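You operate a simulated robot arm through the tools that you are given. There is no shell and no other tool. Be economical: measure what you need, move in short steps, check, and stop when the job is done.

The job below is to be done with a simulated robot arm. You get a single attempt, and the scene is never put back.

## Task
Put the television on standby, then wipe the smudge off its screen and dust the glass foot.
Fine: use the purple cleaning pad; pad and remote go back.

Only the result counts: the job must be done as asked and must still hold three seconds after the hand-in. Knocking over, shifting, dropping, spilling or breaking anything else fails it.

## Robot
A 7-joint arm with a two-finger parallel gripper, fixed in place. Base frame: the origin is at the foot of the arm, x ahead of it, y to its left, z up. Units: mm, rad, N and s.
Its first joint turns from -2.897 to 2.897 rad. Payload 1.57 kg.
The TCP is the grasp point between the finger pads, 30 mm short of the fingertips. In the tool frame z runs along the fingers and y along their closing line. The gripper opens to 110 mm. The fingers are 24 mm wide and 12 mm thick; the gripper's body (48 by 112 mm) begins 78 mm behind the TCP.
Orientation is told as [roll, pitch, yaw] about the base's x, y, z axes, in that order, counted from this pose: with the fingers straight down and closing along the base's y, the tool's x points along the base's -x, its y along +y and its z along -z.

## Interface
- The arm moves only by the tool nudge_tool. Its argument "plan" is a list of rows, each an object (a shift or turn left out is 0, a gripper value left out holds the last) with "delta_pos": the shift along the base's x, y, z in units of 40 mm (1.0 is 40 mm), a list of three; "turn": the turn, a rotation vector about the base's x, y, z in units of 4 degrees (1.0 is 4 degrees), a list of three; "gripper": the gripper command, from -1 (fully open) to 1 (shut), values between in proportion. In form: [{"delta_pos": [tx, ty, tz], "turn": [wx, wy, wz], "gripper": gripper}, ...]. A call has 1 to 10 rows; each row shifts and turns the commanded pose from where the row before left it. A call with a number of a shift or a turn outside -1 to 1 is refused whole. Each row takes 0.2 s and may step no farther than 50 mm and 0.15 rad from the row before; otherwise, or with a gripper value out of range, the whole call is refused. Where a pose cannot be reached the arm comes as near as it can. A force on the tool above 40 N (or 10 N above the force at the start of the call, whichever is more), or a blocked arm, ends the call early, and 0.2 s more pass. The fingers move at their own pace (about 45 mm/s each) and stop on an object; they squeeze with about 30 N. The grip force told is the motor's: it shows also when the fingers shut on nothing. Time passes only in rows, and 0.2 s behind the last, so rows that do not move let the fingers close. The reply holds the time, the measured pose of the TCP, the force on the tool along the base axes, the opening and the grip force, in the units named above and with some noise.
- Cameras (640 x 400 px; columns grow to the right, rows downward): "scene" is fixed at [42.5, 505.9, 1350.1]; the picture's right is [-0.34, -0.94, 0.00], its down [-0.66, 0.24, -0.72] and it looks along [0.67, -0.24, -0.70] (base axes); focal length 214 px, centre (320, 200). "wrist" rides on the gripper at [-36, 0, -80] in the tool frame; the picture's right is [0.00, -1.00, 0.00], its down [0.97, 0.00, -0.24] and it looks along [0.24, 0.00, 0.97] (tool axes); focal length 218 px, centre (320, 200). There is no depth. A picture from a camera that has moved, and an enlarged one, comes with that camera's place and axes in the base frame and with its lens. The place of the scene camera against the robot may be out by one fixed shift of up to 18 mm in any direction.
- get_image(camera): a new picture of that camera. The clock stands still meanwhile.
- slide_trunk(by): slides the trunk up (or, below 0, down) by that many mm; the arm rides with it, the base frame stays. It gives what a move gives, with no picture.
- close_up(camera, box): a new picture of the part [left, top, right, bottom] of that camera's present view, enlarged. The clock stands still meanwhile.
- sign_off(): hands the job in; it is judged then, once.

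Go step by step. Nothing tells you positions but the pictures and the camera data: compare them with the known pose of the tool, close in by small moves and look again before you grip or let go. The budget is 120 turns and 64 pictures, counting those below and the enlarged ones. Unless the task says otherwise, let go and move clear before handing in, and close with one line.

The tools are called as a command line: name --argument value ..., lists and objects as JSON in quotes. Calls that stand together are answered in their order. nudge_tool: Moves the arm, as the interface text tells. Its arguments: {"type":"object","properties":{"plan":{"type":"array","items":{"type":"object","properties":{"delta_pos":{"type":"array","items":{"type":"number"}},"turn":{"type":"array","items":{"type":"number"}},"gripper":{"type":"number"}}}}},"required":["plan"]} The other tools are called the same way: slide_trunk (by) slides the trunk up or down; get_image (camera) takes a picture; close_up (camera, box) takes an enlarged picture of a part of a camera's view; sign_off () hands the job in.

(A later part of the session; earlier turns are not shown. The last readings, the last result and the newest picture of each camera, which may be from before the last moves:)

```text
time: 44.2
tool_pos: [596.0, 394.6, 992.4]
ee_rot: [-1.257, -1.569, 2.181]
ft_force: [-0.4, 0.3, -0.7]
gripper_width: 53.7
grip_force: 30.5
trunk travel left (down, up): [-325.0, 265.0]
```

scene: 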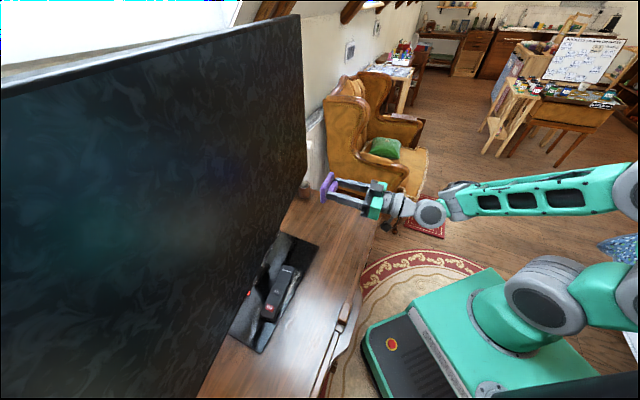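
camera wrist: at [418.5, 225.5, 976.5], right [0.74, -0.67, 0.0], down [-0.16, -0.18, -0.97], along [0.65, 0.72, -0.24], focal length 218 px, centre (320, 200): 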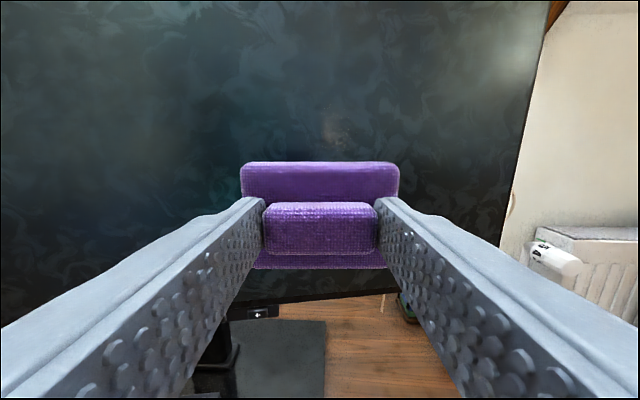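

I read no clear force, so I'll check with a picture.

get_image --camera "scene"

close_up --camera "scene" --box '[240, 140, 360, 215]'

```text
27 pictures are left
```

scene: 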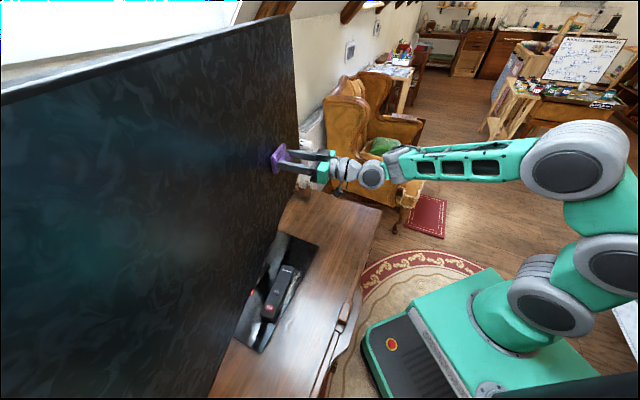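

```text
5.33 times, centred on (300, 178) of scene
camera zoom: at [42.5, 505.9, 1350.1], right [-0.34, -0.94, 0.0], down [-0.66, 0.24, -0.72], along [0.67, -0.24, -0.7], focal length 1144 px, centre (427, 320)
```

zoom: 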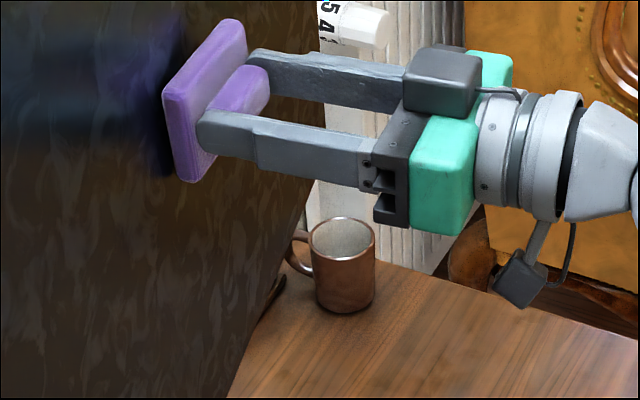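

A mug stands behind the TV's right side, so I must not swivel it further. I'll back off and check the spot.

nudge_tool --plan '[{"delta_pos": [-0.5, -0.6, 0]}, {"delta_pos": [-0.6, -0.8, -0.6]}, {"delta_pos": [-0.6, -0.8, -0.6]}, {"delta_pos": [-0.6, -0.8, -0.4]}]'

get_image --camera "wrist"

close_up --camera "wrist" --box '[220, 30, 420, 170]'

```text
time: 45.2
tool_pos: [502.2, 270.5, 928.5]
ee_rot: [-1.904, -1.57, 2.824]
ft_force: [-0.5, -0.5, -0.9]
gripper_width: 53.6
grip_force: 30.6
trunk travel left (down, up): [-325.0, 265.0]
```

```text
25 pictures are left
camera wrist: at [453.6, 207.6, 963.7], right [0.8, -0.61, 0.0], down [-0.14, -0.19, -0.97], along [0.59, 0.77, -0.24], focal length 218 px, centre (320, 200)
```

wrist: 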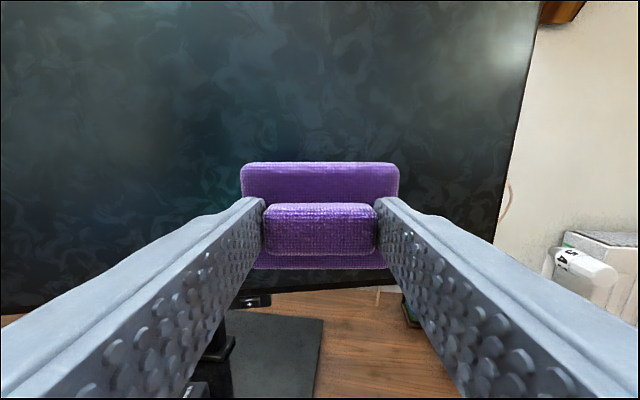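

```text
2.86 times, centred on (320, 100) of wrist
camera zoom: at [453.6, 207.6, 963.7], right [0.8, -0.61, 0.0], down [-0.14, -0.19, -0.97], along [0.59, 0.77, -0.24], focal length 624 px, centre (320, 486)
```

zoom: 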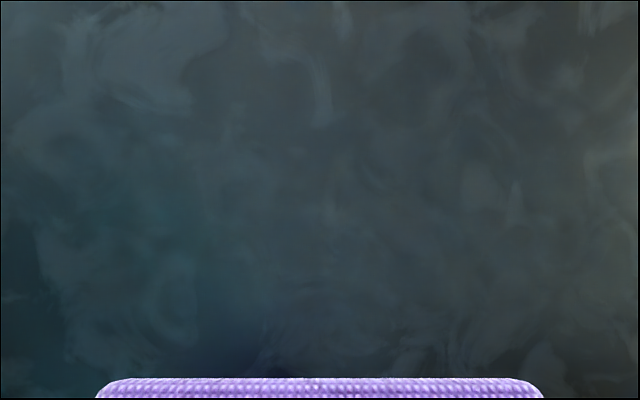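

The screen is clean. Next I'll bring the pad round to the left side of the TV, staying well in front, to push the head back straight.

nudge_tool --plan '[{"delta_pos": [-0.78, 0.585, 0], "turn": [0, 0, -0.96]}, {"delta_pos": [-0.78, 0.585, 0], "turn": [0, 0, -0.96]}, {"delta_pos": [-0.78, 0.585, 0]}, {"delta_pos": [-0.78, 0.585, 0]}, {"delta_pos": [-0.78, 0.585, 0]}, {"delta_pos": [-0.78, 0.585, 0]}, {"delta_pos": [-0.78, 0.585, 0]}, {"delta_pos": [-0.78, 0.585, 0]}, {"delta_pos": [-0.78, 0.585, 0]}, {"delta_pos": [-0.78, 0.585, 0]}]'

nudge_tool --plan '[{"delta_pos": [-0.78, 0.585, 0]}, {"delta_pos": [-0.78, 0.585, 0]}, {"delta_pos": [0.4, 0.4, 0]}, {"delta_pos": [0.4, 0.4, 0]}, {"delta_pos": [0.4, 0.4, 0]}]'

get_image --camera "scene"

get_image --camera "wrist"

```text
time: 47.4
tool_pos: [199.7, 504.0, 931.9]
ee_rot: [2.051, -1.567, -1.279]
ft_force: [0.8, -0.6, 0.0]
gripper_width: 53.9
grip_force: 30.2
trunk travel left (down, up): [-325.0, 265.0]
```

```text
time: 48.0
tool_pos: [221.8, 532.3, 943.7]
ee_rot: [1.924, -1.526, -1.301]
ft_force: [0.5, -0.8, -0.3]
gripper_width: 53.9
grip_force: 30.1
trunk travel left (down, up): [-325.0, 265.0]
stopped in row 3: the arm was blocked; the commanded pose is now the measured one
```

```text
23 pictures are left
```

scene: 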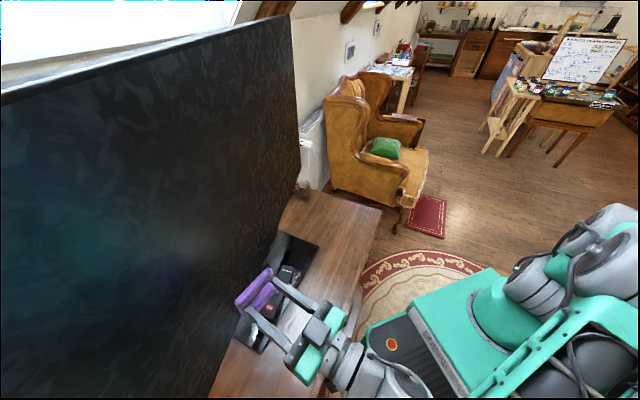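

```text
22 pictures are left
camera wrist: at [158.4, 483.7, 977.7], right [0.58, -0.81, -0.04], down [-0.21, -0.1, -0.97], along [0.79, 0.58, -0.23], focal length 218 px, centre (320, 200)
```

wrist: 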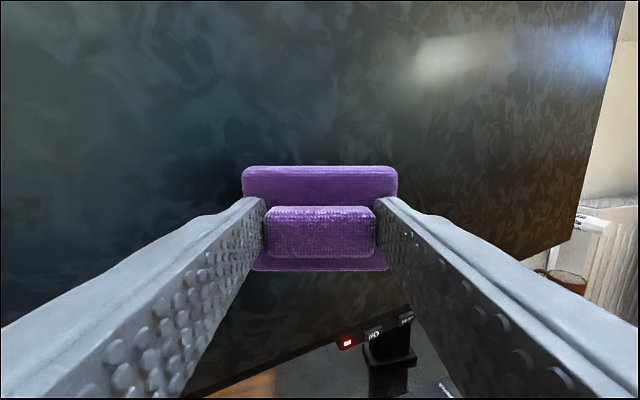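

The arm hit a joint limit there, so the tool is at u≈-220 turned a few degrees. I'll advance from here, away from the folded pose, while correcting the yaw.

nudge_tool --plan '[{"delta_pos": [0.4, 0.4, 0], "turn": [0, 0, 0.7]}, {"delta_pos": [0.4, 0.4, 0], "turn": [0, 0, 0.7]}, {"delta_pos": [0.35, 0.35, 0], "turn": [0, 0, 0.7]}]'

```text
time: 48.8
tool_pos: [268.5, 578.4, 941.7]
ee_rot: [1.936, -1.53, -1.165]
ft_force: [-0.6, -3.1, 0.2]
gripper_width: 53.8
grip_force: 30.2
trunk travel left (down, up): [-325.0, 265.0]
```

The yaw is back to about 44°, and contact is starting at n≈599. I'll push slowly.

nudge_tool --plan '[{"delta_pos": [0.07, 0.07, 0]}, {"delta_pos": [0.07, 0.07, 0]}, {"delta_pos": [0.07, 0.07, 0]}, {"delta_pos": [0.07, 0.07, 0]}, {"delta_pos": [0.07, 0.07, 0]}, {"delta_pos": [0.07, 0.07, 0]}, {"delta_pos": [0.07, 0.07, 0]}, {"delta_pos": [0.07, 0.07, 0]}]'

get_image --camera "scene"

```text
time: 50.6
tool_pos: [291.2, 602.3, 942.8]
ee_rot: [1.928, -1.53, -1.157]
ft_force: [-0.4, 0.0, -0.6]
gripper_width: 53.8
grip_force: 30.4
trunk travel left (down, up): [-325.0, 265.0]
```

```text
21 pictures are left
```

scene: 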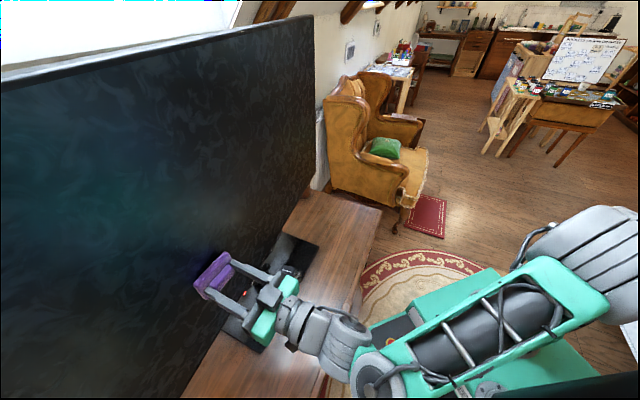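

The top right corner has come back to x≈314 and its original place was 327, so about 18 mm of push remains.

nudge_tool --plan '[{"delta_pos": [0.064, 0.064, 0]}, {"delta_pos": [0.064, 0.064, 0]}, {"delta_pos": [0.064, 0.064, 0]}, {"delta_pos": [0.064, 0.064, 0]}, {"delta_pos": [0.05, 0.05, 0]}]'

get_image --camera "scene"

```text
time: 51.8
tool_pos: [303.6, 614.3, 944.6]
ee_rot: [1.926, -1.529, -1.156]
ft_force: [-2.2, -0.5, -0.2]
gripper_width: 54.1
grip_force: 30.1
trunk travel left (down, up): [-325.0, 265.0]
```

```text
20 pictures are left
```

scene: 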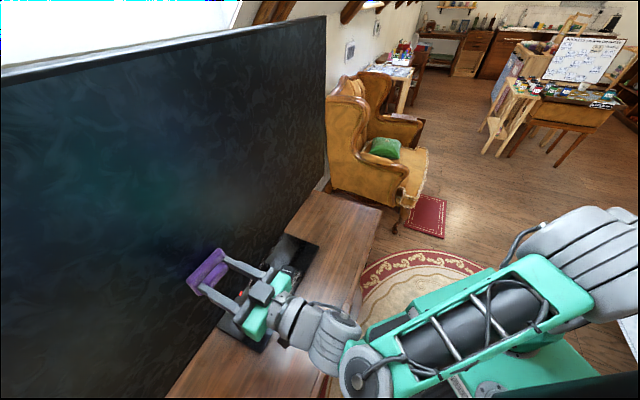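

It is nearly straight. One small extra push, then I'll back off and compare against the initial close-up.

nudge_tool --plan '[{"delta_pos": [0.04, 0.04, 0]}, {"delta_pos": [-0.5, -0.5, 0]}, {"delta_pos": [-0.5, -0.5, 0]}]'

close_up --camera "scene" --box '[180, 220, 380, 400]'

```text
time: 52.6
tool_pos: [264.9, 574.2, 942.9]
ee_rot: [1.928, -1.529, -1.16]
ft_force: [-0.4, -0.7, -0.1]
gripper_width: 53.9
grip_force: 30.1
trunk travel left (down, up): [-325.0, 265.0]
```

```text
2.22 times, centred on (280, 310) of scene
camera zoom: at [42.5, 505.9, 1350.1], right [-0.34, -0.94, 0.0], down [-0.66, 0.24, -0.72], along [0.67, -0.24, -0.7], focal length 477 px, centre (409, -44)
```

zoom: 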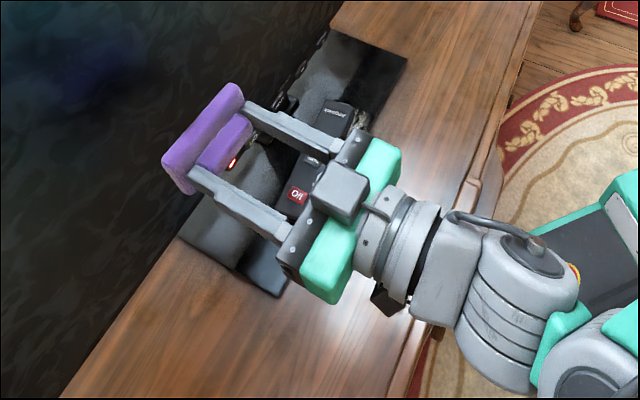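

The view matches the starting one closely. I'll take one full scene picture to verify the TV's corners.

get_image --camera "scene"

```text
18 pictures are left
```

scene: 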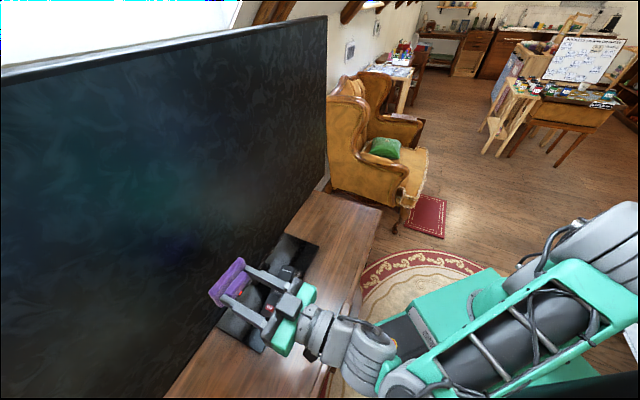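

It is still about 1–1.5 px short. I'll give one more 2 mm push beyond the last peak.

nudge_tool --plan '[{"delta_pos": [0.5, 0.5, 0]}, {"delta_pos": [0.42, 0.42, 0]}, {"delta_pos": [0.08, 0.08, 0]}, {"delta_pos": [0.045, 0.045, 0]}, {"delta_pos": [0, 0, 0]}, {"delta_pos": [-0.3, -0.3, 0]}, {"delta_pos": [-0.6, -0.6, 0]}]'

get_image --camera "scene"

```text
time: 54.2
tool_pos: [271.5, 581.8, 943.4]
ee_rot: [1.915, -1.529, -1.142]
ft_force: [-0.1, 0.1, -0.5]
gripper_width: 53.9
grip_force: 29.9
trunk travel left (down, up): [-325.0, 265.0]
```

```text
17 pictures are left
```

scene: 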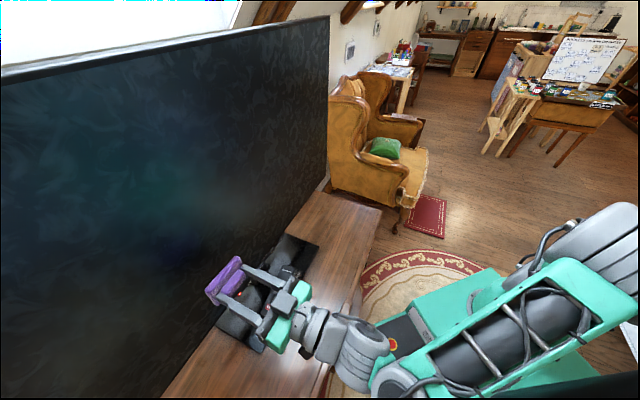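

The TV head is straight again (corner at x≈328, as at the start). Next I'll tilt down and set the pad back at its place so I can move the remote off the dusty glass.

nudge_tool --plan '[{"delta_pos": [-0.3, -0.3, -0.1], "turn": [-1, 1, 0]}, {"delta_pos": [-0.3, -0.3, -0.3], "turn": [-1, 1, 0]}, {"delta_pos": [-0.3, -0.3, -0.35], "turn": [-1, 1, 0]}, {"delta_pos": [-0.3, -0.3, -0.35], "turn": [-1, 1, 0]}, {"delta_pos": [-0.2, -0.1, -0.35], "turn": [-1, 1, 0]}, {"delta_pos": [-0.2, -0.1, -0.35], "turn": [-1, 1, 0]}, {"delta_pos": [-0.2, -0.1, -0.35], "turn": [-1, 1, 0]}, {"delta_pos": [-0.2, -0.1, -0.35], "turn": [-1, 1, 0]}, {"delta_pos": [-0.2, -0.1, -0.35], "turn": [-1, 1, 0]}, {"delta_pos": [-0.2, -0.1, -0.35], "turn": [-1, 1, 0]}]'

nudge_tool --plan '[{"delta_pos": [-0.1, 0, -0.35], "turn": [-1, 1, 0]}, {"delta_pos": [-0.1, 0, -0.35], "turn": [-1, 1, 0]}, {"delta_pos": [-0.05, 0, -0.35], "turn": [-1, 1, 0]}, {"delta_pos": [0, 0, -0.3], "turn": [-1, 1, 0]}, {"delta_pos": [0, 0, -0.3], "turn": [-1, 1, 0]}]'

```text
time: 56.4
tool_pos: [173.6, 507.9, 813.5]
ee_rot: [0.014, -0.596, 0.737]
ft_force: [-0.9, 0.0, -1.1]
gripper_width: 53.7
grip_force: 29.8
trunk travel left (down, up): [-325.0, 265.0]
```

```text
time: 57.6
tool_pos: [163.5, 509.1, 748.0]
ee_rot: [-0.012, -0.102, 0.748]
ft_force: [1.4, 0.6, 0.3]
gripper_width: 53.8
grip_force: 29.9
trunk travel left (down, up): [-325.0, 265.0]
```

Nearly vertical now. I'll remove the last tilt, position over the pad's original spot and descend.

nudge_tool --plan '[{"delta_pos": [-0.03, 0.03, -0.3], "turn": [-0.435, 0.595, -0.05]}, {"delta_pos": [-0.03, 0.03, -0.5], "turn": [-0.435, 0.595, -0.05]}, {"delta_pos": [0, 0, -0.7]}, {"delta_pos": [0, 0, -0.7]}]'

```text
time: 58.6
tool_pos: [161.7, 509.6, 659.6]
ee_rot: [0.0, -0.003, 0.738]
ft_force: [0.5, -0.4, -0.5]
gripper_width: 53.9
grip_force: 30.4
trunk travel left (down, up): [-325.0, 265.0]
```

nudge_tool --plan '[{"delta_pos": [0, 0.03, -0.2]}, {"delta_pos": [0, 0, -0.05]}]'

nudge_tool --plan '[{"delta_pos": [0, 0, -0.05]}]'

```text
time: 59.2
tool_pos: [162.6, 514.1, 650.0]
ee_rot: [-0.001, -0.002, 0.739]
ft_force: [0.8, -0.3, -0.2]
gripper_width: 53.9
grip_force: 30.0
trunk travel left (down, up): [-325.0, 265.0]
```

```text
time: 59.6
tool_pos: [161.5, 512.0, 649.7]
ee_rot: [0.002, -0.004, 0.738]
ft_force: [1.6, -0.8, 4.0]
gripper_width: 54.0
grip_force: 30.3
trunk travel left (down, up): [-325.0, 265.0]
```

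The pad rests on the cabinet. I'll release it, rise, and move toward the remote.

nudge_tool --plan '[{"gripper": -0.15}, {"gripper": -0.15}, {"delta_pos": [0, 0, 0.3]}, {"delta_pos": [0, 0, 0.9], "gripper": -0.3}, {"delta_pos": [0, 0, 0.9]}]'

get_image --camera "wrist"

```text
time: 60.8
tool_pos: [164.2, 512.2, 731.7]
ee_rot: [0.0, -0.002, 0.74]
ft_force: [0.1, 0.7, -0.3]
gripper_width: 71.2
grip_force: 0.1
trunk travel left (down, up): [-325.0, 265.0]
```

```text
16 pictures are left
camera wrist: at [190.6, 536.4, 810.6], right [0.67, -0.74, 0.0], down [-0.72, -0.65, 0.24], along [-0.18, -0.16, -0.97], focal length 218 px, centre (320, 200)
```

wrist: 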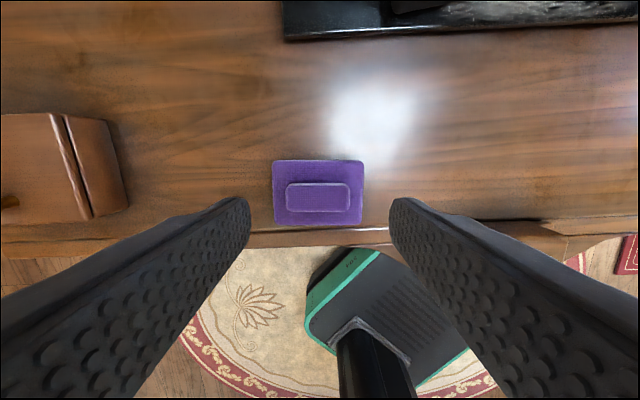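

The pad is back in place. The remote lies at about (388, 526), turned some 9° from the TV axis, and is about 45 mm wide with its top at z≈640. I'll turn the tool to close across it, staying in front of the TV.

nudge_tool --plan '[{"delta_pos": [0.1, -0.05, 0.1], "turn": [0, 0, -1]}, {"delta_pos": [0.1, -0.05, 0.1], "turn": [0, 0, -1]}, {"delta_pos": [0.1, -0.05, 0], "turn": [0, 0, -1]}, {"delta_pos": [0.1, -0.05, 0], "turn": [0, 0, -1]}, {"delta_pos": [0.1, -0.05, 0], "turn": [0, 0, -1]}, {"delta_pos": [0.1, -0.05, 0], "turn": [0, 0, -1]}, {"delta_pos": [0.1, -0.05, 0], "turn": [0, 0, -1]}, {"delta_pos": [0.1, -0.05, 0], "turn": [0, 0, -1]}, {"delta_pos": [0.1, -0.05, 0], "turn": [0, 0, -1]}, {"delta_pos": [0.1, -0.05, 0], "turn": [0, 0, -1]}]'

nudge_tool --plan '[{"delta_pos": [0.15, 0, 0], "turn": [0, 0, -1]}, {"delta_pos": [0.15, 0, 0], "turn": [0, 0, -1]}, {"delta_pos": [0.15, 0, 0], "turn": [0, 0, -1]}, {"delta_pos": [0.15, 0, 0], "turn": [0, 0, -1]}, {"delta_pos": [0.15, 0, 0], "turn": [0, 0, -1]}, {"delta_pos": [0.15, 0, 0], "turn": [0, 0, -1]}, {"delta_pos": [0.15, 0, 0], "turn": [0, 0, -1]}, {"delta_pos": [0.15, 0, 0], "turn": [0, 0, -1]}, {"delta_pos": [0.15, 0, 0], "turn": [0, 0, -1]}, {"delta_pos": [0.15, 0, 0], "turn": [0, 0, -0.66]}]'

get_image --camera "wrist"

```text
time: 63.0
tool_pos: [201.0, 494.4, 741.2]
ee_rot: [-0.001, -0.001, 0.042]
ft_force: [-0.2, 0.1, -0.5]
gripper_width: 71.6
grip_force: 0.0
trunk travel left (down, up): [-325.0, 265.0]
```

```text
time: 65.2
tool_pos: [262.8, 491.8, 741.1]
ee_rot: [0.001, -0.003, -0.635]
ft_force: [-0.2, -0.5, -0.7]
gripper_width: 71.6
grip_force: 0.1
trunk travel left (down, up): [-325.0, 265.0]
```

```text
15 pictures are left
camera wrist: at [291.5, 470.5, 820.8], right [-0.59, -0.81, 0.0], down [-0.78, 0.58, 0.24], along [-0.19, 0.14, -0.97], focal length 218 px, centre (320, 200)
```

wrist: 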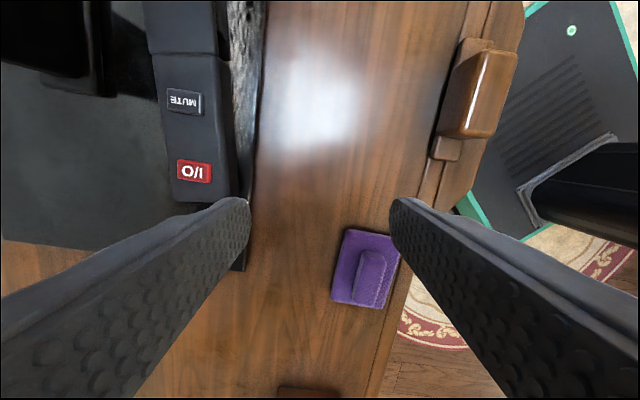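

The view confirms the remote's line, and the grip point between the I/O and Mute buttons is at about (356, 549). I'll lean the tool back 8° so the hand clears the TV, then hover over it.

nudge_tool --plan '[{"turn": [0.807, -0.591, 0]}, {"turn": [0.807, -0.591, 0]}, {"delta_pos": [0.42, 0.23, -0.05], "gripper": -0.2}, {"delta_pos": [0.42, 0.23, -0.05]}, {"delta_pos": [0.42, 0.23, -0.05]}, {"delta_pos": [0.42, 0.23, -0.05]}, {"delta_pos": [0.42, 0.22, -0.05]}]'

get_image --camera "wrist"

```text
time: 66.8
tool_pos: [344.8, 537.9, 731.9]
ee_rot: [0.141, -0.001, -0.635]
ft_force: [-0.2, 0.1, 0.6]
gripper_width: 65.8
grip_force: 0.1
trunk travel left (down, up): [-325.0, 265.0]
```

```text
14 pictures are left
camera wrist: at [366.8, 507.5, 811.4], right [-0.59, -0.8, -0.14], down [-0.8, 0.55, 0.24], along [-0.11, 0.25, -0.96], focal length 218 px, centre (320, 200)
```

wrist: 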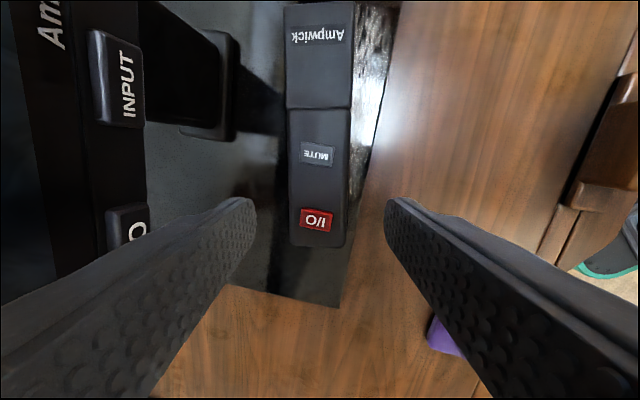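

The remote is centred between the fingers. I'll descend along the tool axis.

nudge_tool --plan '[{"delta_pos": [0.057, 0.078, -0.69]}, {"delta_pos": [0.057, 0.078, -0.69]}, {"delta_pos": [0.02, 0.028, -0.25]}]'

nudge_tool --plan '[{"delta_pos": [0.008, 0.011, -0.1]}, {"delta_pos": [0.004, 0.005, -0.05]}]'

close_up --camera "wrist" --box '[200, 80, 440, 260]'

```text
time: 67.6
tool_pos: [352.7, 547.6, 664.2]
ee_rot: [0.14, -0.001, -0.634]
ft_force: [-0.6, 0.4, -0.7]
gripper_width: 65.8
grip_force: 0.0
trunk travel left (down, up): [-325.0, 265.0]
```

```text
time: 68.2
tool_pos: [351.9, 547.3, 659.6]
ee_rot: [0.138, -0.001, -0.633]
ft_force: [0.2, 0.1, -0.8]
gripper_width: 65.9
grip_force: 0.0
trunk travel left (down, up): [-325.0, 265.0]
```

```text
2.22 times, centred on (320, 170) of wrist
camera zoom: at [374.4, 516.4, 738.0], right [-0.59, -0.8, -0.14], down [-0.8, 0.55, 0.24], along [-0.11, 0.25, -0.96], focal length 485 px, centre (320, 267)
```

zoom: 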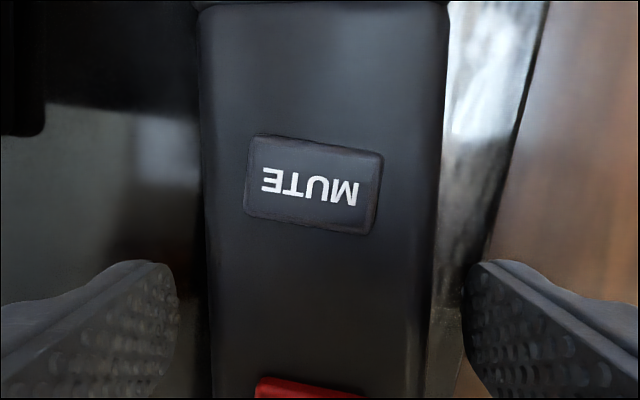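

The fingers straddle the remote and nothing touches. I'll go a little deeper, close, and lift slightly.

nudge_tool --plan '[{"delta_pos": [0.004, 0.005, -0.05]}, {"delta_pos": [0.004, 0.005, -0.05]}]'

nudge_tool --plan '[{"gripper": 1}, {"gripper": 1}, {"gripper": 1}]'

nudge_tool --plan '[{"delta_pos": [-0.016, -0.022, 0.2]}, {"delta_pos": [-0.016, -0.022, 0.2]}]'

get_image --camera "wrist"

```text
time: 68.8
tool_pos: [353.5, 546.1, 655.4]
ee_rot: [0.14, -0.002, -0.634]
ft_force: [-0.3, 0.5, -0.3]
gripper_width: 65.7
grip_force: 0.0
trunk travel left (down, up): [-325.0, 265.0]
```

```text
time: 69.6
tool_pos: [352.3, 547.0, 655.9]
ee_rot: [0.14, -0.002, -0.633]
ft_force: [-0.5, 0.5, 0.1]
gripper_width: 51.3
grip_force: 29.8
trunk travel left (down, up): [-325.0, 265.0]
```

```text
time: 70.2
tool_pos: [351.3, 543.7, 671.2]
ee_rot: [0.138, -0.001, -0.634]
ft_force: [0.0, 1.3, -1.5]
gripper_width: 50.7
grip_force: 30.1
trunk travel left (down, up): [-325.0, 265.0]
```

```text
12 pictures are left
camera wrist: at [373.6, 513.7, 750.3], right [-0.59, -0.8, -0.14], down [-0.8, 0.55, 0.24], along [-0.11, 0.25, -0.96], focal length 218 px, centre (320, 200)
```

wrist: 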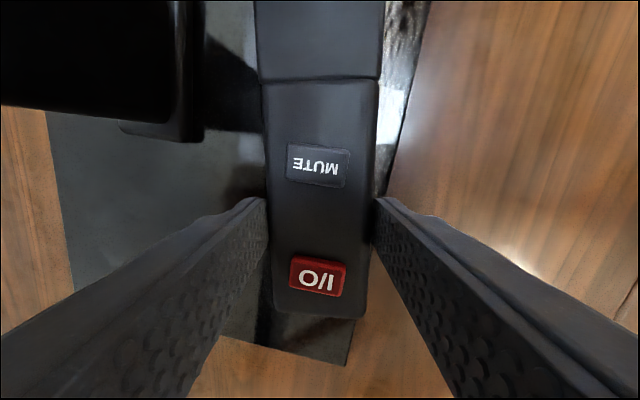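

The remote is held and lifted. I'll carry it to a free patch of the cabinet in front of the glass and lower it.

nudge_tool --plan '[{"delta_pos": [-0.03, -0.045, 0.4]}, {"delta_pos": [-0.16, -0.68, 0]}, {"delta_pos": [-0.16, -0.68, 0]}, {"delta_pos": [-0.16, -0.68, 0]}, {"delta_pos": [-0.16, -0.67, 0]}, {"delta_pos": [0, 0, -0.4]}, {"delta_pos": [0, 0, -0.4]}]'

nudge_tool --plan '[{"delta_pos": [0, 0, -0.06]}, {"delta_pos": [0, 0, -0.05]}]'

nudge_tool --plan '[{"delta_pos": [0, 0, -0.05]}]'

nudge_tool --plan '[{"delta_pos": [0, 0, -0.05]}]'

```text
time: 71.8
tool_pos: [324.9, 435.3, 656.8]
ee_rot: [0.14, -0.003, -0.633]
ft_force: [-0.3, -0.5, -1.6]
gripper_width: 50.5
grip_force: 30.1
trunk travel left (down, up): [-325.0, 265.0]
```

```text
time: 72.4
tool_pos: [323.8, 435.2, 651.4]
ee_rot: [0.14, -0.002, -0.633]
ft_force: [0.0, 0.1, -2.1]
gripper_width: 50.5
grip_force: 30.2
trunk travel left (down, up): [-325.0, 265.0]
```

```text
time: 72.8
tool_pos: [324.0, 436.0, 649.5]
ee_rot: [0.141, -0.001, -0.635]
ft_force: [-0.4, -0.4, -1.5]
gripper_width: 50.4
grip_force: 30.2
trunk travel left (down, up): [-325.0, 265.0]
```

```text
time: 73.2
tool_pos: [325.5, 435.6, 647.1]
ee_rot: [0.138, -0.001, -0.633]
ft_force: [-0.7, -0.4, -2.2]
gripper_width: 50.6
grip_force: 29.5
trunk travel left (down, up): [-325.0, 265.0]
```

nudge_tool --plan '[{"delta_pos": [0, 0, -0.05]}]'

nudge_tool --plan '[{"delta_pos": [0, 0, -0.05]}]'

nudge_tool --plan '[{"delta_pos": [0, 0, -0.05]}]'

```text
time: 73.6
tool_pos: [325.0, 433.2, 645.4]
ee_rot: [0.14, -0.002, -0.634]
ft_force: [0.6, -1.1, -1.0]
gripper_width: 50.6
grip_force: 30.3
trunk travel left (down, up): [-325.0, 265.0]
```

```text
time: 74.0
tool_pos: [325.9, 435.1, 644.5]
ee_rot: [0.141, -0.001, -0.636]
ft_force: [-4.7, -1.9, 7.9]
gripper_width: 50.2
grip_force: 29.6
trunk travel left (down, up): [-325.0, 265.0]
```

```text
time: 74.4
tool_pos: [323.9, 434.1, 643.8]
ee_rot: [0.144, -0.002, -0.633]
ft_force: [-8.0, -5.7, 24.1]
gripper_width: 50.7
grip_force: 30.4
trunk travel left (down, up): [-325.0, 265.0]
```

The remote has touched the cabinet. I'll ease off, release, and withdraw along the tool axis.

nudge_tool --plan '[{"delta_pos": [0, 0, 0.05]}, {"gripper": -0.2}, {"gripper": -0.2}, {"delta_pos": [-0.04, -0.055, 0.5]}, {"delta_pos": [-0.06, -0.08, 0.7]}, {"delta_pos": [-0.06, -0.08, 0.7]}]'

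get_image --camera "wrist"

```text
time: 75.8
tool_pos: [315.9, 425.8, 720.0]
ee_rot: [0.139, -0.001, -0.634]
ft_force: [-1.4, 0.2, 0.0]
gripper_width: 66.0
grip_force: 0.1
trunk travel left (down, up): [-325.0, 265.0]
```

```text
11 pictures are left
camera wrist: at [338.6, 394.0, 798.6], right [-0.59, -0.8, -0.14], down [-0.8, 0.55, 0.24], along [-0.11, 0.25, -0.96], focal length 218 px, centre (320, 200)
```

wrist: 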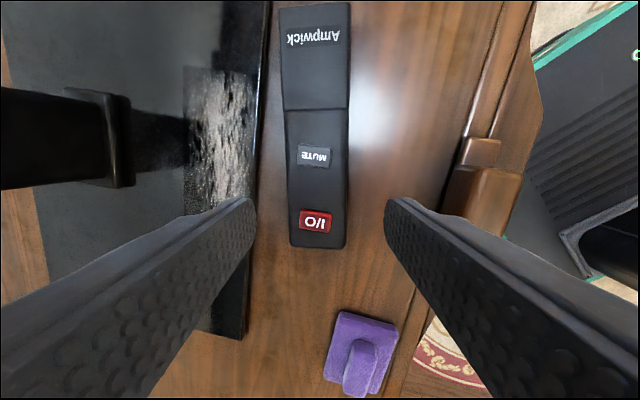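

The remote lies flat on the wood, and the dust patch is now exposed at roughly n 600–662, u −115…+5. I'll return to the pad, untilting and turning back.

nudge_tool --plan '[{"delta_pos": [-0.1, 0, 0.5], "turn": [-0.807, 0.591, 0]}, {"delta_pos": [-0.2, 0.1, 0], "turn": [-0.807, 0.591, 0]}, {"delta_pos": [-0.2, 0.1, 0], "turn": [0, 0, 1]}, {"delta_pos": [-0.2, 0.1, 0], "turn": [0, 0, 1]}, {"delta_pos": [-0.2, 0.1, 0], "turn": [0, 0, 1]}, {"delta_pos": [-0.2, 0.1, 0], "turn": [0, 0, 1]}, {"delta_pos": [-0.2, 0.1, 0], "turn": [0, 0, 1]}, {"delta_pos": [-0.2, 0.1, 0], "turn": [0, 0, 1]}, {"delta_pos": [-0.2, 0.1, 0], "turn": [0, 0, 1]}, {"delta_pos": [-0.2, 0.1, 0], "turn": [0, 0, 1]}]'

nudge_tool --plan '[{"delta_pos": [-0.2, 0.11, 0], "turn": [0, 0, 1]}, {"delta_pos": [-0.2, 0.11, 0], "turn": [0, 0, 1]}, {"delta_pos": [-0.2, 0.11, 0], "turn": [0, 0, 1]}, {"delta_pos": [-0.2, 0.11, 0], "turn": [0, 0, 1]}, {"delta_pos": [-0.2, 0.11, 0], "turn": [0, 0, 1]}, {"delta_pos": [-0.2, 0.11, 0], "turn": [0, 0, 1]}, {"delta_pos": [-0.2, 0.11, 0], "turn": [0, 0, 1]}, {"delta_pos": [-0.2, 0.11, 0], "turn": [0, 0, 1]}, {"delta_pos": [-0.2, 0.11, 0], "turn": [0, 0, 1]}, {"delta_pos": [-0.2, 0.11, 0], "turn": [0, 0, 1]}]'

nudge_tool --plan '[{"delta_pos": [-0.03, 0.03, 0], "turn": [0, 0, 1]}, {"delta_pos": [0, 0, 0], "turn": [0, 0, 0.7]}]'

```text
time: 78.0
tool_pos: [242.3, 460.7, 738.8]
ee_rot: [0.0, -0.002, -0.075]
ft_force: [0.0, 0.6, -0.2]
gripper_width: 65.9
grip_force: 0.0
trunk travel left (down, up): [-325.0, 265.0]
```

```text
time: 80.2
tool_pos: [161.8, 504.4, 739.2]
ee_rot: [-0.001, -0.001, 0.626]
ft_force: [0.4, 0.4, 0.0]
gripper_width: 65.9
grip_force: 0.0
trunk travel left (down, up): [-325.0, 265.0]
```

```text
time: 80.8
tool_pos: [160.6, 507.2, 739.7]
ee_rot: [0.0, -0.001, 0.741]
ft_force: [0.3, -0.1, 0.6]
gripper_width: 66.0
grip_force: 0.1
trunk travel left (down, up): [-325.0, 265.0]
```

I'm above the pad, offset about 6 mm toward the robot so the pad reaches deeper under the TV. I'll descend and grip.

nudge_tool --plan '[{"delta_pos": [-0.07, 0.03, -0.75]}, {"delta_pos": [0, 0, -0.75]}, {"delta_pos": [0, 0, -0.5]}, {"delta_pos": [0, 0, -0.2]}, {"delta_pos": [0, 0, -0.06]}]'

close_up --camera "wrist" --box '[220, 140, 420, 265]'

```text
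time: 82.0
tool_pos: [157.7, 504.5, 649.9]
ee_rot: [0.0, -0.001, 0.741]
ft_force: [0.6, 0.8, 0.7]
gripper_width: 65.8
grip_force: 0.1
trunk travel left (down, up): [-325.0, 265.0]
```

```text
3.20 times, centred on (320, 202) of wrist
camera zoom: at [184.3, 529.6, 729.4], right [0.68, -0.74, 0.0], down [-0.72, -0.66, 0.24], along [-0.18, -0.16, -0.97], focal length 698 px, centre (320, 192)
```

zoom: 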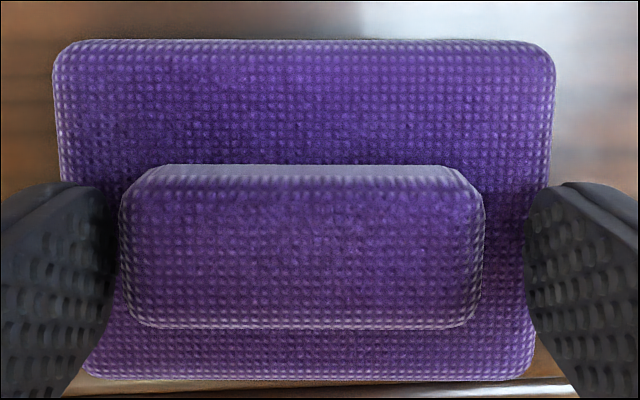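

The alignment is good. I'll make a small sideways correction, go down 2 mm and close.

nudge_tool --plan '[{"delta_pos": [-0.045, 0.045, -0.05]}, {"gripper": 1}, {"gripper": 1}, {"gripper": 1}]'

nudge_tool --plan '[{"delta_pos": [0, 0, 0.3]}, {"delta_pos": [0, 0, 0.7], "turn": [0, 0, 0.65]}]'

```text
time: 83.0
tool_pos: [155.2, 509.2, 647.2]
ee_rot: [0.0, -0.001, 0.741]
ft_force: [-0.1, 0.5, -0.5]
gripper_width: 53.8
grip_force: 29.9
trunk travel left (down, up): [-325.0, 265.0]
```

```text
time: 83.6
tool_pos: [158.1, 509.3, 687.4]
ee_rot: [0.0, -0.003, 0.787]
ft_force: [-0.4, 0.6, -1.2]
gripper_width: 53.9
grip_force: 29.7
trunk travel left (down, up): [-325.0, 265.0]
```

The pad is gripped. I'll carry it over the left end of the dust patch on the glass and lower it.

nudge_tool --plan '[{"delta_pos": [0.5, 0.06, 0.2]}, {"delta_pos": [0.9, 0.12, 0]}, {"delta_pos": [0.9, 0.12, 0]}, {"delta_pos": [0.9, 0.12, 0]}, {"delta_pos": [0.9, 0.12, 0]}, {"delta_pos": [0.72, 0.1, 0]}, {"delta_pos": [0, 0, -0.4]}]'

nudge_tool --plan '[{"delta_pos": [0, 0, -0.15]}, {"delta_pos": [0, 0, -0.05]}]'

nudge_tool --plan '[{"delta_pos": [0, 0, -0.05]}]'

```text
time: 85.2
tool_pos: [352.6, 532.4, 680.5]
ee_rot: [0.003, -0.003, 0.786]
ft_force: [-0.8, -0.5, 0.3]
gripper_width: 53.9
grip_force: 29.3
trunk travel left (down, up): [-325.0, 265.0]
```

```text
time: 85.8
tool_pos: [349.6, 532.7, 672.5]
ee_rot: [0.0, -0.003, 0.788]
ft_force: [0.5, 0.5, 0.2]
gripper_width: 53.8
grip_force: 30.2
trunk travel left (down, up): [-325.0, 265.0]
```

```text
time: 86.2
tool_pos: [350.5, 534.2, 668.8]
ee_rot: [0.0, -0.003, 0.787]
ft_force: [0.5, 0.4, -1.7]
gripper_width: 53.9
grip_force: 29.6
trunk travel left (down, up): [-325.0, 265.0]
```

nudge_tool --plan '[{"delta_pos": [0, 0, -0.1]}, {"delta_pos": [0, 0, -0.05]}]'

nudge_tool --plan '[{"delta_pos": [0, 0, -0.05]}]'

nudge_tool --plan '[{"delta_pos": [0, 0, -0.04]}]'

```text
time: 86.8
tool_pos: [347.6, 536.7, 661.1]
ee_rot: [0.001, -0.004, 0.787]
ft_force: [-0.5, -0.5, -1.1]
gripper_width: 53.9
grip_force: 30.1
trunk travel left (down, up): [-325.0, 265.0]
```

```text
time: 87.2
tool_pos: [347.9, 535.0, 661.2]
ee_rot: [-0.001, -0.003, 0.788]
ft_force: [-0.4, 0.3, -0.8]
gripper_width: 54.0
grip_force: 30.3
trunk travel left (down, up): [-325.0, 265.0]
```

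```text
time: 87.6
tool_pos: [350.3, 535.1, 658.6]
ee_rot: [0.001, -0.002, 0.787]
ft_force: [-0.3, 1.0, 0.2]
gripper_width: 53.8
grip_force: 30.5
trunk travel left (down, up): [-325.0, 265.0]
```

nudge_tool --plan '[{"delta_pos": [0, 0, -0.04]}]'

nudge_tool --plan '[{"delta_pos": [0, 0, -0.03]}]'

```text
time: 88.0
tool_pos: [348.4, 536.2, 659.6]
ee_rot: [0.002, -0.007, 0.787]
ft_force: [0.2, 0.8, 6.1]
gripper_width: 54.0
grip_force: 30.2
trunk travel left (down, up): [-325.0, 265.0]
```

```text
time: 88.4
tool_pos: [349.0, 535.3, 658.5]
ee_rot: [0.002, -0.006, 0.788]
ft_force: [-5.2, -5.6, 20.3]
gripper_width: 53.8
grip_force: 29.8
trunk travel left (down, up): [-325.0, 265.0]
```

The pad presses on the glass. I'll ease to a moderate force and wipe along the patch and back at two depths.

nudge_tool --plan '[{"delta_pos": [0, 0, 0.012]}, {"delta_pos": [0.4, -0.4, 0]}, {"delta_pos": [0.4, -0.4, 0]}, {"delta_pos": [0.4, -0.4, 0]}, {"delta_pos": [0.4, -0.4, 0]}, {"delta_pos": [0.4, -0.4, 0]}, {"delta_pos": [0.4, -0.4, 0]}, {"delta_pos": [0.3, -0.3, 0]}]'

nudge_tool --plan '[{"delta_pos": [0.12, 0.12, 0]}, {"delta_pos": [-0.4, 0.4, 0]}, {"delta_pos": [-0.4, 0.4, 0]}, {"delta_pos": [-0.4, 0.4, 0]}, {"delta_pos": [-0.4, 0.4, 0]}, {"delta_pos": [-0.4, 0.4, 0]}, {"delta_pos": [-0.4, 0.4, 0]}, {"delta_pos": [-0.3, 0.3, 0]}]'

nudge_tool --plan '[{"delta_pos": [-0.2, -0.2, 0]}, {"delta_pos": [0.4, -0.4, 0]}, {"delta_pos": [0.4, -0.4, 0]}, {"delta_pos": [0.4, -0.4, 0]}, {"delta_pos": [0.4, -0.4, 0]}, {"delta_pos": [0.4, -0.4, 0]}, {"delta_pos": [0.4, -0.4, 0]}, {"delta_pos": [0.3, -0.3, 0]}]'

```text
time: 90.2
tool_pos: [457.4, 427.6, 658.6]
ee_rot: [0.0, -0.006, 0.788]
ft_force: [-5.9, 5.9, 24.9]
gripper_width: 53.9
grip_force: 30.1
trunk travel left (down, up): [-325.0, 265.0]
```

```text
time: 92.0
tool_pos: [352.5, 539.2, 657.9]
ee_rot: [0.001, -0.002, 0.786]
ft_force: [7.1, -6.2, 26.0]
gripper_width: 54.0
grip_force: 29.8
trunk travel left (down, up): [-325.0, 265.0]
```

```text
time: 93.8
tool_pos: [451.9, 423.9, 658.0]
ee_rot: [0.0, -0.006, 0.788]
ft_force: [-9.6, 7.7, 33.2]
gripper_width: 53.9
grip_force: 29.4
trunk travel left (down, up): [-325.0, 265.0]
```

I'll lift, step back and check the glass.

nudge_tool --plan '[{"delta_pos": [0, 0, 0.5]}, {"delta_pos": [-0.2, -0.1, 0.8]}, {"delta_pos": [-0.8, 0.07, 0.7]}, {"delta_pos": [-0.8, 0.07, 0]}, {"delta_pos": [-0.7, 0.06, 0]}]'

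get_image --camera "wrist"

```text
time: 95.0
tool_pos: [352.1, 427.0, 732.6]
ee_rot: [0.001, -0.002, 0.785]
ft_force: [-1.1, -0.3, -1.0]
gripper_width: 53.9
grip_force: 30.1
trunk travel left (down, up): [-325.0, 265.0]
```

```text
9 pictures are left
camera wrist: at [377.3, 452.6, 812.0], right [0.71, -0.71, 0.0], down [-0.69, -0.69, 0.24], along [-0.17, -0.17, -0.97], focal length 218 px, centre (320, 200)
```

wrist: 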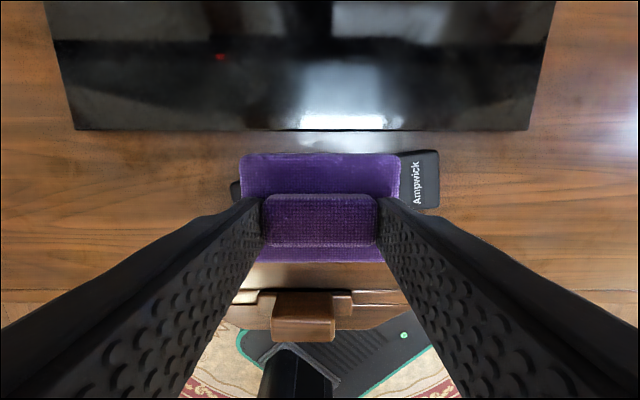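

close_up --camera "wrist" --box '[150, 0, 470, 140]'

```text
2.00 times, centred on (310, 70) of wrist
camera zoom: at [377.3, 452.6, 812.0], right [0.71, -0.71, 0.0], down [-0.69, -0.69, 0.24], along [-0.17, -0.17, -0.97], focal length 436 px, centre (340, 460)
```

zoom: 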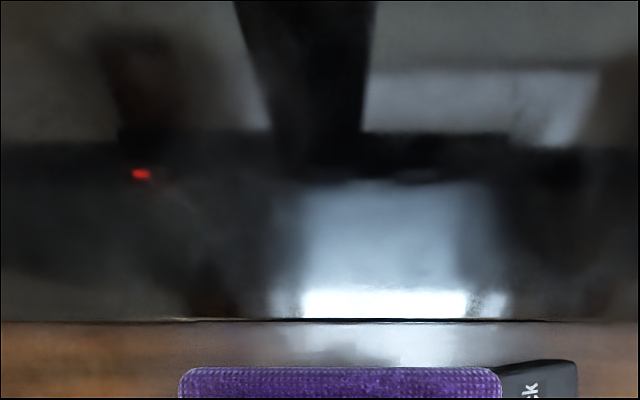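

It looks clean apart from a possible speckle at the front right of the patch. I'll enlarge that.

close_up --camera "wrist" --box '[280, 80, 440, 140]'

```text
4.00 times, centred on (360, 110) of wrist
camera zoom: at [377.3, 452.6, 812.0], right [0.71, -0.71, 0.0], down [-0.69, -0.69, 0.24], along [-0.17, -0.17, -0.97], focal length 873 px, centre (160, 560)
```

zoom: 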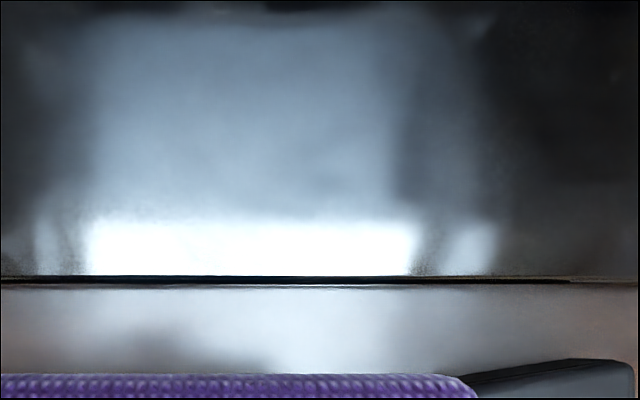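

There may be faint grains right along the front edge. I'll do one more pass a little nearer to the edge, staying clear of the remote.

nudge_tool --plan '[{"delta_pos": [-0.09, 0.81, 0]}, {"delta_pos": [-0.09, 0.81, 0]}, {"delta_pos": [-0.09, 0.82, 0]}, {"delta_pos": [0, 0, -0.8]}, {"delta_pos": [0, 0, -0.8]}, {"delta_pos": [0, 0, -0.2]}]'

nudge_tool --plan '[{"delta_pos": [0, 0, -0.05]}, {"delta_pos": [0, 0, -0.03]}]'

```text
time: 96.4
tool_pos: [342.9, 525.0, 665.0]
ee_rot: [-0.001, -0.002, 0.786]
ft_force: [-0.3, -0.2, -0.3]
gripper_width: 54.0
grip_force: 29.6
trunk travel left (down, up): [-325.0, 265.0]
```

```text
time: 97.0
tool_pos: [343.8, 526.4, 661.5]
ee_rot: [-0.001, -0.004, 0.788]
ft_force: [-0.3, -0.2, -0.2]
gripper_width: 53.9
grip_force: 29.9
trunk travel left (down, up): [-325.0, 265.0]
```

nudge_tool --plan '[{"delta_pos": [-0.04, -0.04, -0.05]}, {"delta_pos": [0, 0, -0.03]}]'

nudge_tool --plan '[{"delta_pos": [0, 0, -0.03]}]'

```text
time: 97.6
tool_pos: [340.4, 524.2, 659.3]
ee_rot: [0.0, -0.002, 0.786]
ft_force: [0.0, 0.0, 0.1]
gripper_width: 54.1
grip_force: 30.3
trunk travel left (down, up): [-325.0, 265.0]
```

```text
time: 98.0
tool_pos: [341.1, 524.8, 658.6]
ee_rot: [0.002, -0.003, 0.787]
ft_force: [-1.4, -1.0, 3.4]
gripper_width: 54.0
grip_force: 29.8
trunk travel left (down, up): [-325.0, 265.0]
```

Contact is made, so I'll press a touch more and stroke right and back along the front edge.

nudge_tool --plan '[{"delta_pos": [0, 0, -0.035]}, {"delta_pos": [0.4, -0.4, 0]}, {"delta_pos": [0.4, -0.4, 0]}, {"delta_pos": [0.4, -0.4, 0]}, {"delta_pos": [0.4, -0.4, 0]}, {"delta_pos": [0.4, -0.4, 0]}, {"delta_pos": [0.3, -0.3, 0]}]'

nudge_tool --plan '[{"delta_pos": [0.25, 0.25, 0]}, {"delta_pos": [0.3, -0.3, 0]}, {"delta_pos": [-0.4, 0.4, 0]}, {"delta_pos": [-0.4, 0.4, 0]}, {"delta_pos": [-0.4, 0.4, 0]}, {"delta_pos": [-0.4, 0.4, 0]}, {"delta_pos": [-0.4, 0.4, 0]}, {"delta_pos": [-0.4, 0.4, 0]}]'

nudge_tool --plan '[{"delta_pos": [0, 0, 0.5]}, {"delta_pos": [0, 0, 0.8]}, {"delta_pos": [-0.4, -0.8, 0.3]}, {"delta_pos": [0, -0.8, 0]}, {"delta_pos": [0, -0.8, 0]}]'

close_up --camera "wrist" --box '[160, 10, 520, 160]'

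```text
time: 99.6
tool_pos: [432.0, 432.7, 658.0]
ee_rot: [0.0, -0.006, 0.787]
ft_force: [-3.9, 5.5, 20.7]
gripper_width: 53.9
grip_force: 29.9
trunk travel left (down, up): [-325.0, 265.0]
```

```text
time: 101.4
tool_pos: [358.8, 526.2, 658.0]
ee_rot: [0.003, -0.005, 0.787]
ft_force: [5.4, -5.5, 24.9]
gripper_width: 54.0
grip_force: 30.3
trunk travel left (down, up): [-325.0, 265.0]
```

```text
time: 102.6
tool_pos: [343.5, 430.2, 719.8]
ee_rot: [0.001, -0.003, 0.789]
ft_force: [-0.3, 0.3, -1.2]
gripper_width: 54.0
grip_force: 30.0
trunk travel left (down, up): [-325.0, 265.0]
```

```text
1.78 times, centred on (340, 85) of wrist
camera zoom: at [369.2, 455.9, 799.7], right [0.71, -0.71, 0.0], down [-0.69, -0.69, 0.24], along [-0.17, -0.17, -0.97], focal length 388 px, centre (284, 404)
```

zoom: 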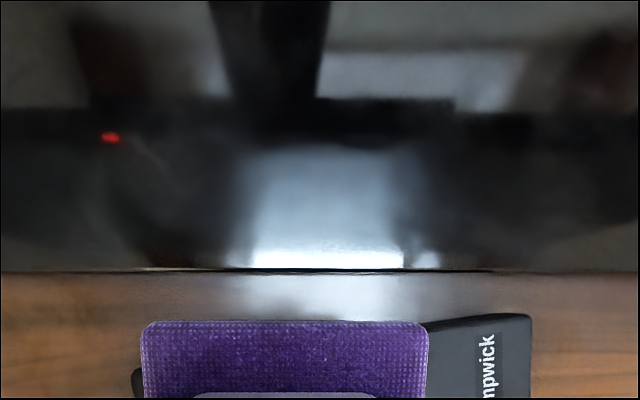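

The glass is clean. I'll return the pad to its original place.

nudge_tool --plan '[{"delta_pos": [-0.93, 0.39, 0]}, {"delta_pos": [-0.93, 0.39, 0]}, {"delta_pos": [-0.93, 0.4, 0]}, {"delta_pos": [-0.94, 0.4, 0]}, {"delta_pos": [-0.94, 0.4, 0], "turn": [0, 0, -0.67]}, {"delta_pos": [0, 0, -0.7]}, {"delta_pos": [0, 0, -0.7]}]'

```text
time: 104.2
tool_pos: [158.5, 509.2, 663.0]
ee_rot: [-0.001, -0.003, 0.74]
ft_force: [0.4, -0.4, 0.1]
gripper_width: 54.0
grip_force: 29.6
trunk travel left (down, up): [-325.0, 265.0]
```

nudge_tool --plan '[{"delta_pos": [-0.02, 0, -0.25]}, {"delta_pos": [0, 0, -0.07]}]'

nudge_tool --plan '[{"delta_pos": [0, 0, -0.05]}]'

```text
time: 104.8
tool_pos: [156.5, 507.9, 650.2]
ee_rot: [-0.001, -0.002, 0.739]
ft_force: [0.1, 0.0, -0.5]
gripper_width: 53.9
grip_force: 30.1
trunk travel left (down, up): [-325.0, 265.0]
```

```text
time: 105.2
tool_pos: [157.0, 508.0, 647.3]
ee_rot: [-0.001, -0.002, 0.741]
ft_force: [-0.3, 1.1, -0.6]
gripper_width: 53.9
grip_force: 30.3
trunk travel left (down, up): [-325.0, 265.0]
```

nudge_tool --plan '[{"delta_pos": [0, 0.01, -0.04]}]'

```text
time: 105.6
tool_pos: [156.6, 510.1, 647.3]
ee_rot: [0.0, -0.002, 0.739]
ft_force: [-0.1, -0.7, -0.5]
gripper_width: 54.0
grip_force: 30.0
trunk travel left (down, up): [-325.0, 265.0]
```

nudge_tool --plan '[{"delta_pos": [0, 0, -0.04]}]'

```text
time: 106.0
tool_pos: [156.8, 509.9, 647.0]
ee_rot: [-0.001, -0.003, 0.741]
ft_force: [-0.4, -1.6, 2.8]
gripper_width: 53.7
grip_force: 29.5
trunk travel left (down, up): [-325.0, 265.0]
```

The pad is down. I'll release it, rise, and turn back toward the remote.

nudge_tool --plan '[{"gripper": -0.15}, {"gripper": -0.15}, {"delta_pos": [0, 0, 0.3]}, {"delta_pos": [0, 0, 0.9], "gripper": -0.2}, {"delta_pos": [0, 0, 0.9]}, {"delta_pos": [0, 0, 0.2], "turn": [0, 0, -0.7]}, {"delta_pos": [0.2, -0.1, 0], "turn": [0, 0, -1]}, {"delta_pos": [0.2, -0.1, 0], "turn": [0, 0, -1]}, {"delta_pos": [0.2, -0.1, 0], "turn": [0, 0, -1]}, {"delta_pos": [0.2, -0.1, 0], "turn": [0, 0, -1]}]'

nudge_tool --plan '[{"delta_pos": [0.22, -0.11, 0], "turn": [0, 0, -1]}, {"delta_pos": [0.22, -0.11, 0], "turn": [0, 0, -1]}, {"delta_pos": [0.22, -0.11, 0], "turn": [0, 0, -1]}, {"delta_pos": [0.22, -0.11, 0], "turn": [0, 0, -1]}, {"delta_pos": [0.22, -0.11, 0], "turn": [0, 0, -1]}, {"delta_pos": [0.22, -0.11, 0], "turn": [0, 0, -1]}, {"delta_pos": [0.22, -0.11, 0], "turn": [0, 0, -1]}, {"delta_pos": [0.22, -0.11, 0], "turn": [0, 0, -1]}, {"delta_pos": [0.22, -0.11, 0], "turn": [0, 0, -1]}, {"delta_pos": [0.22, -0.11, 0], "turn": [0, 0, -1]}]'

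nudge_tool --plan '[{"delta_pos": [0.2, -0.11, 0], "turn": [0, 0, -1]}, {"delta_pos": [0.2, -0.11, 0], "turn": [0, 0, -1]}, {"delta_pos": [0.2, -0.11, 0], "turn": [0, 0, -1]}, {"delta_pos": [0.2, -0.11, 0], "turn": [0, 0, -1]}, {"delta_pos": [0.1, -0.1, 0], "turn": [0, 0, -1]}, {"turn": [0.807, -0.591, 0]}, {"turn": [0.807, -0.591, 0]}]'

```text
time: 108.2
tool_pos: [187.9, 494.8, 739.3]
ee_rot: [0.0, -0.003, 0.41]
ft_force: [0.1, -1.0, 0.2]
gripper_width: 66.0
grip_force: 0.1
trunk travel left (down, up): [-325.0, 265.0]
```

```text
time: 110.4
tool_pos: [276.8, 449.2, 739.0]
ee_rot: [-0.002, -0.002, -0.288]
ft_force: [-0.3, -0.1, 0.4]
gripper_width: 66.1
grip_force: 0.1
trunk travel left (down, up): [-325.0, 265.0]
```

```text
time: 112.0
tool_pos: [310.7, 428.1, 738.0]
ee_rot: [0.141, -0.002, -0.635]
ft_force: [0.7, -0.4, 0.3]
gripper_width: 65.8
grip_force: 0.1
trunk travel left (down, up): [-325.0, 265.0]
```

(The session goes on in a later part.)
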